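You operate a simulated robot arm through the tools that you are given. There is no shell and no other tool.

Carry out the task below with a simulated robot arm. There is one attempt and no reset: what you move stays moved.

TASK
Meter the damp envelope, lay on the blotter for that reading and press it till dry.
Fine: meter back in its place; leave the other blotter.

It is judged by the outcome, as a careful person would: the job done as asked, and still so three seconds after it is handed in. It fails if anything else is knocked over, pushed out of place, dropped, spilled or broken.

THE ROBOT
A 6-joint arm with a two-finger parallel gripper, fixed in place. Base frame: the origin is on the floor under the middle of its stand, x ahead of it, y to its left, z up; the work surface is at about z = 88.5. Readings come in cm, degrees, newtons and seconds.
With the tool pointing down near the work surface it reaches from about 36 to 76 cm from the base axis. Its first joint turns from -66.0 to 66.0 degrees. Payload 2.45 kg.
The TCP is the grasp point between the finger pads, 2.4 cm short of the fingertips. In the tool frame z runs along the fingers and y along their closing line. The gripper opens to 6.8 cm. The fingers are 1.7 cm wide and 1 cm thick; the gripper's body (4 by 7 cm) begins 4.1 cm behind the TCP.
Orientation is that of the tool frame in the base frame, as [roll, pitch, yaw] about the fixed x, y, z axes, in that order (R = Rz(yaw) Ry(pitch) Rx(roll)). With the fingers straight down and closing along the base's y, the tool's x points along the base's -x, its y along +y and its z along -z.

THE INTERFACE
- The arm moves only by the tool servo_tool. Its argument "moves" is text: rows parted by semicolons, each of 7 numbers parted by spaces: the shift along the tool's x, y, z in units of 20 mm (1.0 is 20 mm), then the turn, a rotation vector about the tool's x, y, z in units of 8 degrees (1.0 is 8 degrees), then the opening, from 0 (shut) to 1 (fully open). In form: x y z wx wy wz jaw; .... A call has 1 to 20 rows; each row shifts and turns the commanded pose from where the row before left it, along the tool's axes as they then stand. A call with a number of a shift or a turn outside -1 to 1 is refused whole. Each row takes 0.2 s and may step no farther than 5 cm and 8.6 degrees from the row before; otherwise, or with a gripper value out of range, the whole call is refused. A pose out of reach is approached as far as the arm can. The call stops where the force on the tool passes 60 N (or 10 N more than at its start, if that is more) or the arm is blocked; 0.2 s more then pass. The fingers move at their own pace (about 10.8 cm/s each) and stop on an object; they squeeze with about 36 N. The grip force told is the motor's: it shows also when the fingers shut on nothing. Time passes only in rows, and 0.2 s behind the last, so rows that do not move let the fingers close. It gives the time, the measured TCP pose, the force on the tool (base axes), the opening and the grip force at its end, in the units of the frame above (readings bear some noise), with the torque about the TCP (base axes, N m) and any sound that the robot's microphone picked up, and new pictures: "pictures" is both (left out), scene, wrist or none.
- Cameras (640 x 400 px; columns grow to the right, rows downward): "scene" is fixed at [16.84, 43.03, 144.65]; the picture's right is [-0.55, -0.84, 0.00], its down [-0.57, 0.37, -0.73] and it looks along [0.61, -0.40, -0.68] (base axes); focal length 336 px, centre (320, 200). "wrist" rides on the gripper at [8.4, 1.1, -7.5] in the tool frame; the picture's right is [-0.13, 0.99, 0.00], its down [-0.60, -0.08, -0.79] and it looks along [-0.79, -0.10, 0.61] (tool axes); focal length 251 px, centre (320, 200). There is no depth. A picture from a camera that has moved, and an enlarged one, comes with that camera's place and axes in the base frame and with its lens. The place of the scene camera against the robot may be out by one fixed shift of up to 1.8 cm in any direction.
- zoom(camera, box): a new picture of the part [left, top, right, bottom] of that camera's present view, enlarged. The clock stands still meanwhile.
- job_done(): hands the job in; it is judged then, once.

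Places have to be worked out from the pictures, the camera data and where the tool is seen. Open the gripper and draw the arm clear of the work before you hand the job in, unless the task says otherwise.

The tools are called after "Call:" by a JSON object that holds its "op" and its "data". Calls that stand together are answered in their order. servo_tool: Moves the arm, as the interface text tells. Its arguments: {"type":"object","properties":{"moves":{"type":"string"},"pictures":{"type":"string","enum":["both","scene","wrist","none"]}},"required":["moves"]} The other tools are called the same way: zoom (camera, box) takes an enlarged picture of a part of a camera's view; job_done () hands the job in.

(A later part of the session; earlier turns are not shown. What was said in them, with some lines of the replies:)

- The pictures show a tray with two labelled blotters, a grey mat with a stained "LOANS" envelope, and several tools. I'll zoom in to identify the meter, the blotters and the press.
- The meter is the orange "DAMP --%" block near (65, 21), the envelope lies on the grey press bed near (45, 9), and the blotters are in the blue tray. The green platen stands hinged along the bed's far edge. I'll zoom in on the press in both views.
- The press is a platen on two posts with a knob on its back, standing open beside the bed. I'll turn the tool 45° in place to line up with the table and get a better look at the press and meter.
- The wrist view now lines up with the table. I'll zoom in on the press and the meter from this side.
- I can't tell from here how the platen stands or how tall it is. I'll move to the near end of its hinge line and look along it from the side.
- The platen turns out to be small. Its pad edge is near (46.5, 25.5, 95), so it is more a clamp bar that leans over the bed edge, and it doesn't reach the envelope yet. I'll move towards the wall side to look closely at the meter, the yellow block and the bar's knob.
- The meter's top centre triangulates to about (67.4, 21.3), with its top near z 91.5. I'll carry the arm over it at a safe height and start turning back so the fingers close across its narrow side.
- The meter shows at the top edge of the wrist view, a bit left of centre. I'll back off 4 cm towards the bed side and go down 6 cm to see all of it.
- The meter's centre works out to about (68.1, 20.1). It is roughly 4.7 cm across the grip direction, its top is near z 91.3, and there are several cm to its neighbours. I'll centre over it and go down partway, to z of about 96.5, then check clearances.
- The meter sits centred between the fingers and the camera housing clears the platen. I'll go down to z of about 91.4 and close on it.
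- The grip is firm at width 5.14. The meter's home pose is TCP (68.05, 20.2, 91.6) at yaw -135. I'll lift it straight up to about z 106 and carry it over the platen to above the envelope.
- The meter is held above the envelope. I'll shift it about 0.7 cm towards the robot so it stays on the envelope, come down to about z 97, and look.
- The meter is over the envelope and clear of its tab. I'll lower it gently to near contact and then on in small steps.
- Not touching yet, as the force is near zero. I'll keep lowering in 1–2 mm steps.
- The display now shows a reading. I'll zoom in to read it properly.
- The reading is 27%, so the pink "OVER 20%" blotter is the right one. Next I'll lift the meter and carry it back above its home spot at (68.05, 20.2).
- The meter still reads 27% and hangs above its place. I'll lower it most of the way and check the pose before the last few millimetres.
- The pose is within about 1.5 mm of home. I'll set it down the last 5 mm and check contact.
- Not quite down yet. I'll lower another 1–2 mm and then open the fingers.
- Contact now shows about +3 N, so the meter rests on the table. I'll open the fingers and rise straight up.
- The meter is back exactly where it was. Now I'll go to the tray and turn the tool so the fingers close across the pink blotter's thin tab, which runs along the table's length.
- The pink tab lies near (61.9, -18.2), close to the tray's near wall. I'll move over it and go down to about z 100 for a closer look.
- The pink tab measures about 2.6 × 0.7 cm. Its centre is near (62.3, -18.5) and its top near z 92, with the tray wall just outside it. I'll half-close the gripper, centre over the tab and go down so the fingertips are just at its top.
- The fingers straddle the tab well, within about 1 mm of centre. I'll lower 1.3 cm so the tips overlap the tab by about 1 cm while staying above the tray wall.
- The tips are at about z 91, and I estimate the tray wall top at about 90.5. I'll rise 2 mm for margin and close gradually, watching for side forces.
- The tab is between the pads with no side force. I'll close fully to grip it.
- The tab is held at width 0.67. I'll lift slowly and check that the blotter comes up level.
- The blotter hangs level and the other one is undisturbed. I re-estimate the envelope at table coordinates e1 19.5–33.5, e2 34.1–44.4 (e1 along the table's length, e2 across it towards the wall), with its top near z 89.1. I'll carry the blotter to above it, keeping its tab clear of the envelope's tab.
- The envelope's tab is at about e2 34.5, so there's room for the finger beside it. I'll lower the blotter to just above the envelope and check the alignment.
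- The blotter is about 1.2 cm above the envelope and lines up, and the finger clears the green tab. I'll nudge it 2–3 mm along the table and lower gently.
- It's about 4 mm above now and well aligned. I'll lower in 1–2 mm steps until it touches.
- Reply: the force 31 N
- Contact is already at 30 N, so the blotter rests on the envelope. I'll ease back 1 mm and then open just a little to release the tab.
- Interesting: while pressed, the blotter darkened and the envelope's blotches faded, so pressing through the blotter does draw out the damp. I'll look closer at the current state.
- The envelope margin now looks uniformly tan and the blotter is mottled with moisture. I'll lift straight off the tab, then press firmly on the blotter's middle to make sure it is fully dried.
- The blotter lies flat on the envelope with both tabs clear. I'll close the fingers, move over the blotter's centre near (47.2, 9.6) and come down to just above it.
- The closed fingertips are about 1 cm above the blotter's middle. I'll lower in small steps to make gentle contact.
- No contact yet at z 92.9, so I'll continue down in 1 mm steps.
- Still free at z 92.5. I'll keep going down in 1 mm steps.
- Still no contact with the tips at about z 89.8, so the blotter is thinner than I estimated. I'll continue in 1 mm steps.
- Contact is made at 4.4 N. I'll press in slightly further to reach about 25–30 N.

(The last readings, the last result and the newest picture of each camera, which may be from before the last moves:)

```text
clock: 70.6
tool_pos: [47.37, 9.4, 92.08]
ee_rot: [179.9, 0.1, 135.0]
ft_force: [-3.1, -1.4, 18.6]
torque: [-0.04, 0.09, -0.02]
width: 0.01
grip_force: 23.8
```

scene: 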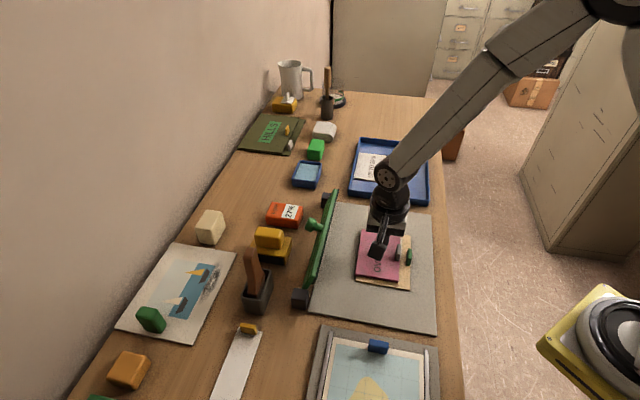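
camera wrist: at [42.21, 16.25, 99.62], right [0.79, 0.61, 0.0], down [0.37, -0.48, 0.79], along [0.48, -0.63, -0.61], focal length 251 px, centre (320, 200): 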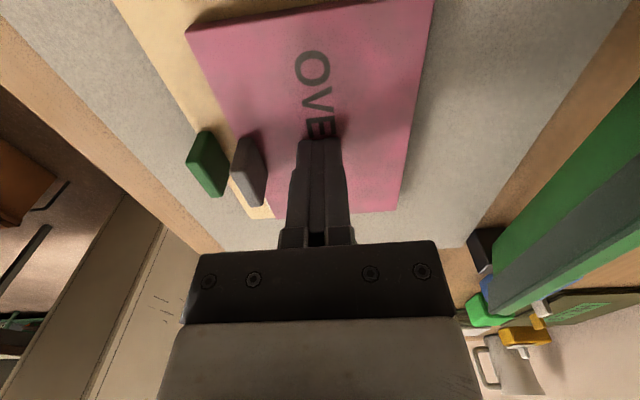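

The force is 18.6 N and steady. I'll add a touch more and hold the press for a few seconds.

Call:
{"op": "servo_tool", "data": {"moves": "0 0 0.03 0 0 0 0; 0 0 0.02 0 0 0 0; 0 0 0 0 0 0 0; 0 0 0 0 0 0 0; 0 0 0 0 0 0 0; 0 0 0 0 0 0 0; 0 0 0 0 0 0 0; 0 0 0 0 0 0 0; 0 0 0 0 0 0 0; 0 0 0 0 0 0 0; 0 0 0 0 0 0 0; 0 0 0 0 0 0 0; 0 0 0 0 0 0 0; 0 0 0 0 0 0 0; 0 0 0 0 0 0 0; 0 0 0 0 0 0 0; 0 0 0 0 0 0 0; 0 0 0 0 0 0 0; 0 0 0 0 0 0 0; 0 0 0 0 0 0 0", "pictures": "both"}}

Call:
{"op": "zoom", "data": {"camera": "scene", "box": [345, 220, 425, 300]}}

Call:
{"op": "zoom", "data": {"camera": "wrist", "box": [120, 0, 440, 200]}}

```text
clock: 74.8
tool_pos: [47.33, 9.45, 92.02]
ee_rot: [179.9, 0.0, 134.9]
ft_force: [-0.5, -0.1, 34.4]
torque: [0.01, 0.02, -0.01]
width: 0.0
grip_force: 23.6
camera wrist: at [42.2, 16.23, 99.51], right [0.79, 0.61, 0.0], down [0.37, -0.48, 0.79], along [0.49, -0.63, -0.61], focal length 251 px, centre (320, 200)
```

scene: 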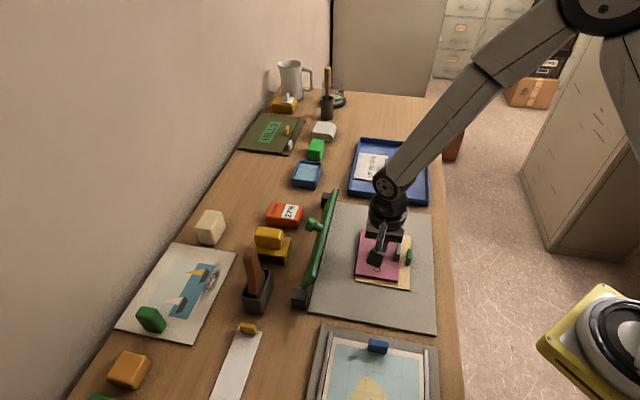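
wrist: 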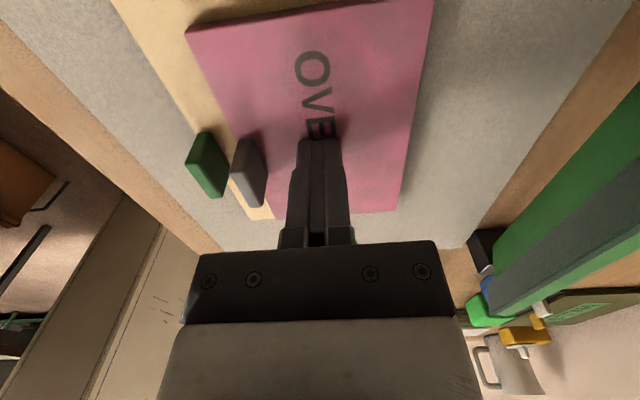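

```text
5.00 times, centred on (385, 260) of scene
camera zoom: at [16.78, 43.01, 144.66], right [-0.55, -0.84, 0.0], down [-0.57, 0.37, -0.73], along [0.61, -0.4, -0.68], focal length 1683 px, centre (-5, -100)
```

zoom: 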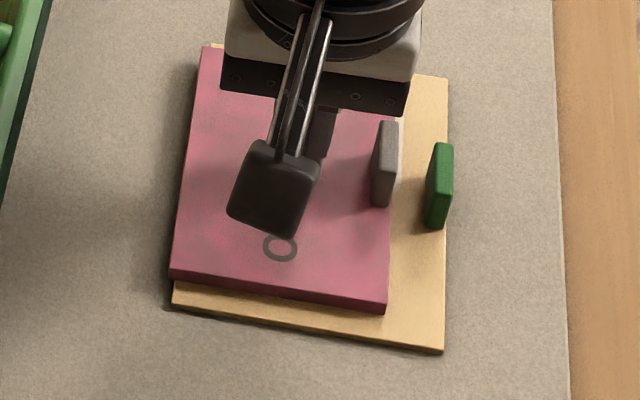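

```text
2.00 times, centred on (280, 100) of wrist
camera zoom: at [42.2, 16.23, 99.51], right [0.79, 0.61, 0.0], down [0.37, -0.48, 0.79], along [0.49, -0.63, -0.61], focal length 503 px, centre (400, 400)
```

zoom: 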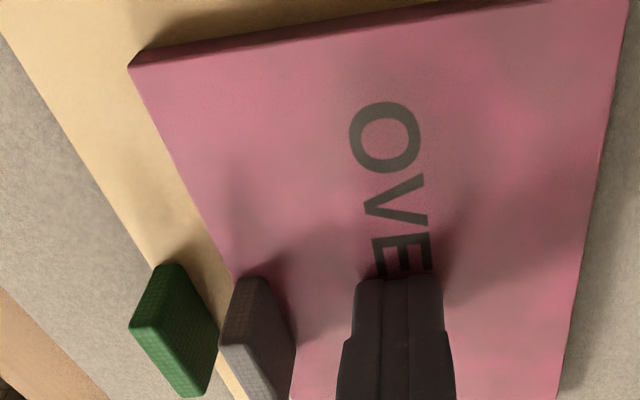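

Under 34 N for about 4 s, the envelope margin has gone lighter and uniform. I'll hold another 4 s and compare, to see whether it is still changing.

Call:
{"op": "servo_tool", "data": {"moves": "0 0 0 0 0 0 0; 0 0 0 0 0 0 0; 0 0 0 0 0 0 0; 0 0 0 0 0 0 0; 0 0 0 0 0 0 0; 0 0 0 0 0 0 0; 0 0 0 0 0 0 0; 0 0 0 0 0 0 0; 0 0 0 0 0 0 0; 0 0 0 0 0 0 0; 0 0 0 0 0 0 0; 0 0 0 0 0 0 0; 0 0 0 0 0 0 0; 0 0 0 0 0 0 0; 0 0 0 0 0 0 0; 0 0 0 0 0 0 0; 0 0 0 0 0 0 0; 0 0 0 0 0 0 0; 0 0 0 0 0 0 0; 0 0 0 0 0 0 0", "pictures": "wrist"}}

Call:
{"op": "zoom", "data": {"camera": "scene", "box": [345, 220, 425, 300]}}

Call:
{"op": "zoom", "data": {"camera": "wrist", "box": [120, 0, 440, 200]}}

```text
clock: 79.0
tool_pos: [47.37, 9.48, 92.2]
ee_rot: [179.9, 0.1, 135.1]
ft_force: [-0.1, -0.3, 35.5]
torque: [-0.01, 0.02, 0.0]
width: 0.0
grip_force: 23.2
camera wrist: at [42.2, 16.23, 99.51], right [0.79, 0.61, 0.0], down [0.37, -0.48, 0.79], along [0.49, -0.63, -0.61], focal length 251 px, centre (320, 200)
```

wrist: 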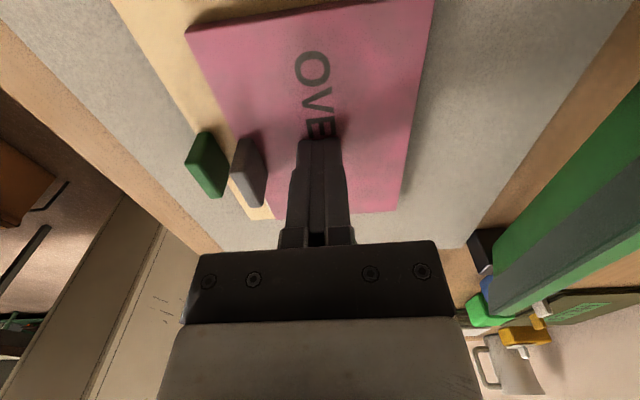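

```text
5.00 times, centred on (385, 260) of scene
camera zoom: at [16.78, 43.02, 144.66], right [-0.55, -0.84, 0.0], down [-0.57, 0.37, -0.73], along [0.61, -0.4, -0.68], focal length 1683 px, centre (-5, -100)
```

zoom: 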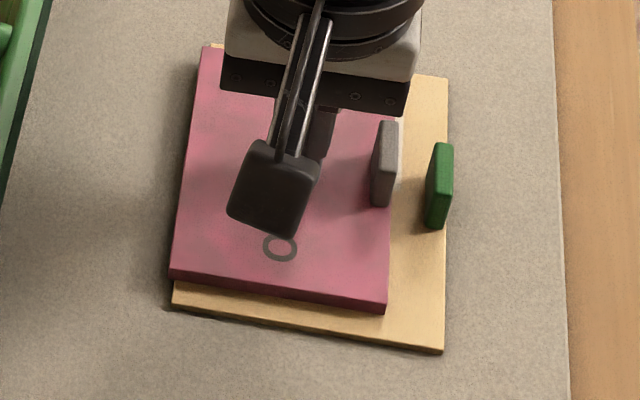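

```text
2.00 times, centred on (280, 100) of wrist
camera zoom: at [42.2, 16.23, 99.51], right [0.79, 0.61, 0.0], down [0.37, -0.48, 0.79], along [0.49, -0.63, -0.61], focal length 503 px, centre (400, 400)
```

zoom: 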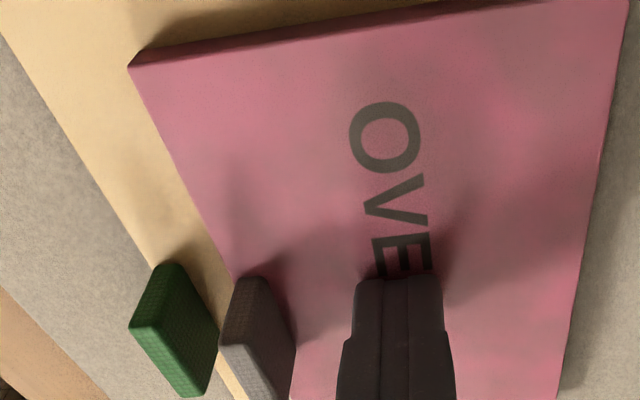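

There was no further change over the last 4 s, so the envelope is dry. I'll lift slowly straight off the blotter and then open the fingers at height.

Call:
{"op": "servo_tool", "data": {"moves": "0 0 -0.1 0 0 0 0; 0 0 -0.2 0 0 0 0; 0 0 -0.5 0 0 0 0; 0 0 -0.9 0 0 0 0; 0 0 -1 0 0 0 0; 0 0 -1 0 0 0 0; 0 0 -1 0 0 0 0; 0 0 -1 0 0 0 0.3; 0 0 -1 0 0 0 0.6; 0 0 -1 0 0 0 1; 0 0 -1 0 0 0 1; 0 0 -1 0 0 0 1; 0 0 -1 0 0 0 1; 0 0 -1 0 0 0 1; 0 0 0 0 0 0 1", "pictures": "both"}}

Call:
{"op": "zoom", "data": {"camera": "scene", "box": [345, 220, 425, 300]}}

Call:
{"op": "zoom", "data": {"camera": "wrist", "box": [200, 0, 460, 160]}}

```text
clock: 82.2
tool_pos: [47.23, 9.51, 115.27]
ee_rot: [180.0, 0.0, 135.2]
ft_force: [0.0, -0.6, 0.1]
torque: [-0.01, -0.01, -0.02]
width: 6.8
grip_force: 0.0
camera wrist: at [42.21, 16.35, 122.84], right [0.79, 0.61, 0.0], down [0.37, -0.48, 0.79], along [0.48, -0.63, -0.61], focal length 251 px, centre (320, 200)
```

scene: 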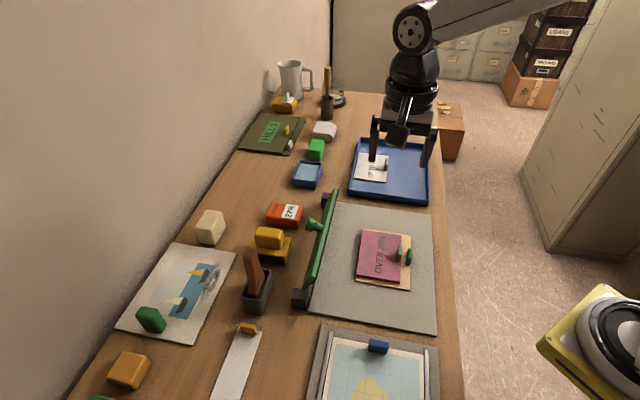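
wrist: 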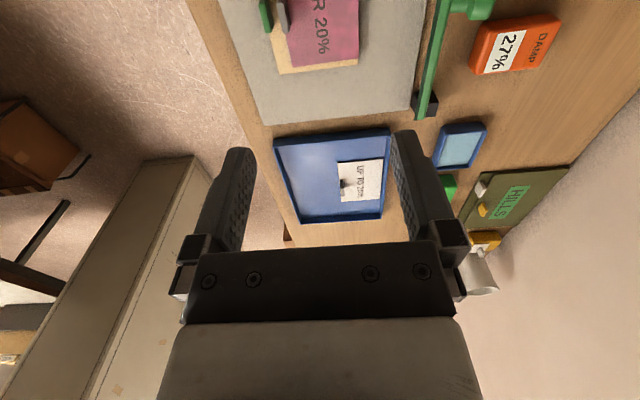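

```text
5.00 times, centred on (385, 260) of scene
camera zoom: at [16.84, 43.03, 144.65], right [-0.55, -0.84, 0.0], down [-0.57, 0.37, -0.73], along [0.61, -0.4, -0.68], focal length 1683 px, centre (-5, -100)
```

zoom: 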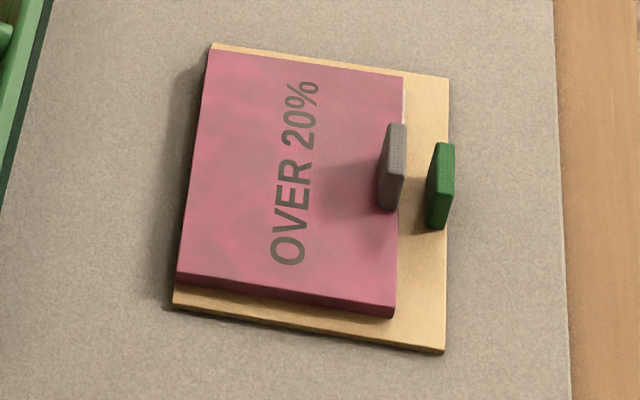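

```text
2.46 times, centred on (330, 80) of wrist
camera zoom: at [42.21, 16.35, 122.84], right [0.79, 0.61, 0.0], down [0.37, -0.48, 0.79], along [0.48, -0.63, -0.61], focal length 619 px, centre (295, 495)
```

zoom: 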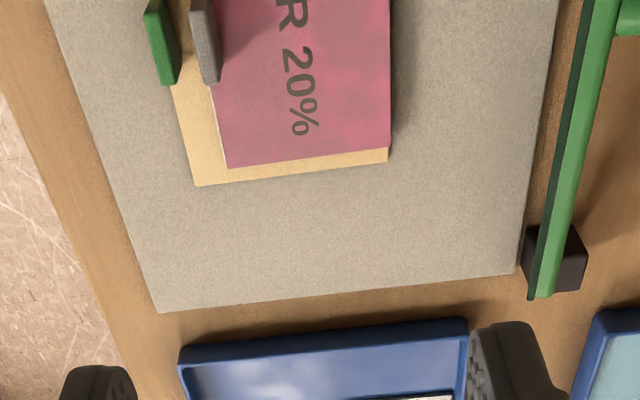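

The envelope is evenly light, the blotter lies fully on it, and the arm is clear with the gripper open. I'll do one last check on the tray, the other blotter and the meter against the first views.

Call:
{"op": "zoom", "data": {"camera": "scene", "box": [340, 130, 440, 210]}}

Call:
{"op": "zoom", "data": {"camera": "scene", "box": [230, 170, 350, 310]}}

```text
5.00 times, centred on (390, 170) of scene
camera zoom: at [16.84, 43.03, 144.65], right [-0.55, -0.84, 0.0], down [-0.57, 0.37, -0.73], along [0.61, -0.4, -0.68], focal length 1683 px, centre (-30, 350)
```

zoom: 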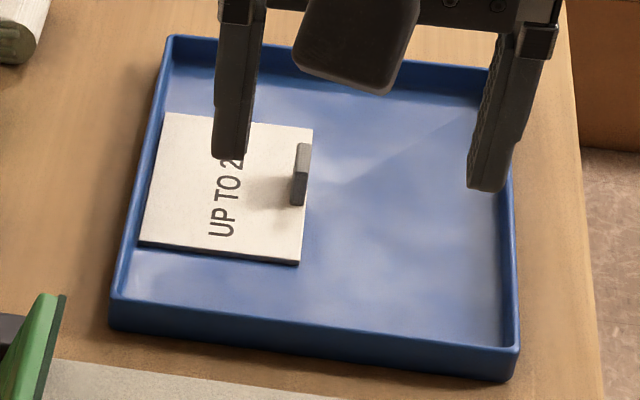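

```text
2.86 times, centred on (290, 240) of scene
camera zoom: at [16.84, 43.03, 144.65], right [-0.55, -0.84, 0.0], down [-0.57, 0.37, -0.73], along [0.61, -0.4, -0.68], focal length 962 px, centre (406, 86)
```

zoom: 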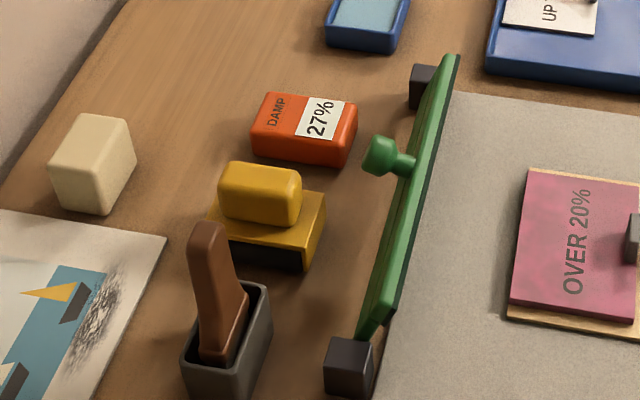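

The tray and the "UP TO 20%" blotter haven't moved, and the meter is back in its place. The envelope has been pressed dry under the "OVER 20%" blotter and the arm is clear, so I'm handing the job in.

Call:
{"op": "job_done", "data": {}}

```text
The job is handed in.
```

The envelope is metered and pressed dry, and I've handed the job in.

- **Reading:** the meter showed 27% on the envelope, so I used the pink "OVER 20%" blotter.
- **Pressing:** I laid the blotter on the envelope and held it down with the closed gripper at about 35 N for around 8 seconds. The damp blotches faded and the uncovered margin turned an even light tan, with no change over the last 4 seconds. I judged it dry by eye and did not meter it again.
- **Final state:** the meter is back in its place, still showing 27%. The "UP TO 20%" blotter and its tray have not moved. The "OVER 20%" blotter is still lying on the envelope.

I left the green hinged bar alone; it is too short to reach the envelope. The gripper is open and the arm is raised clear.
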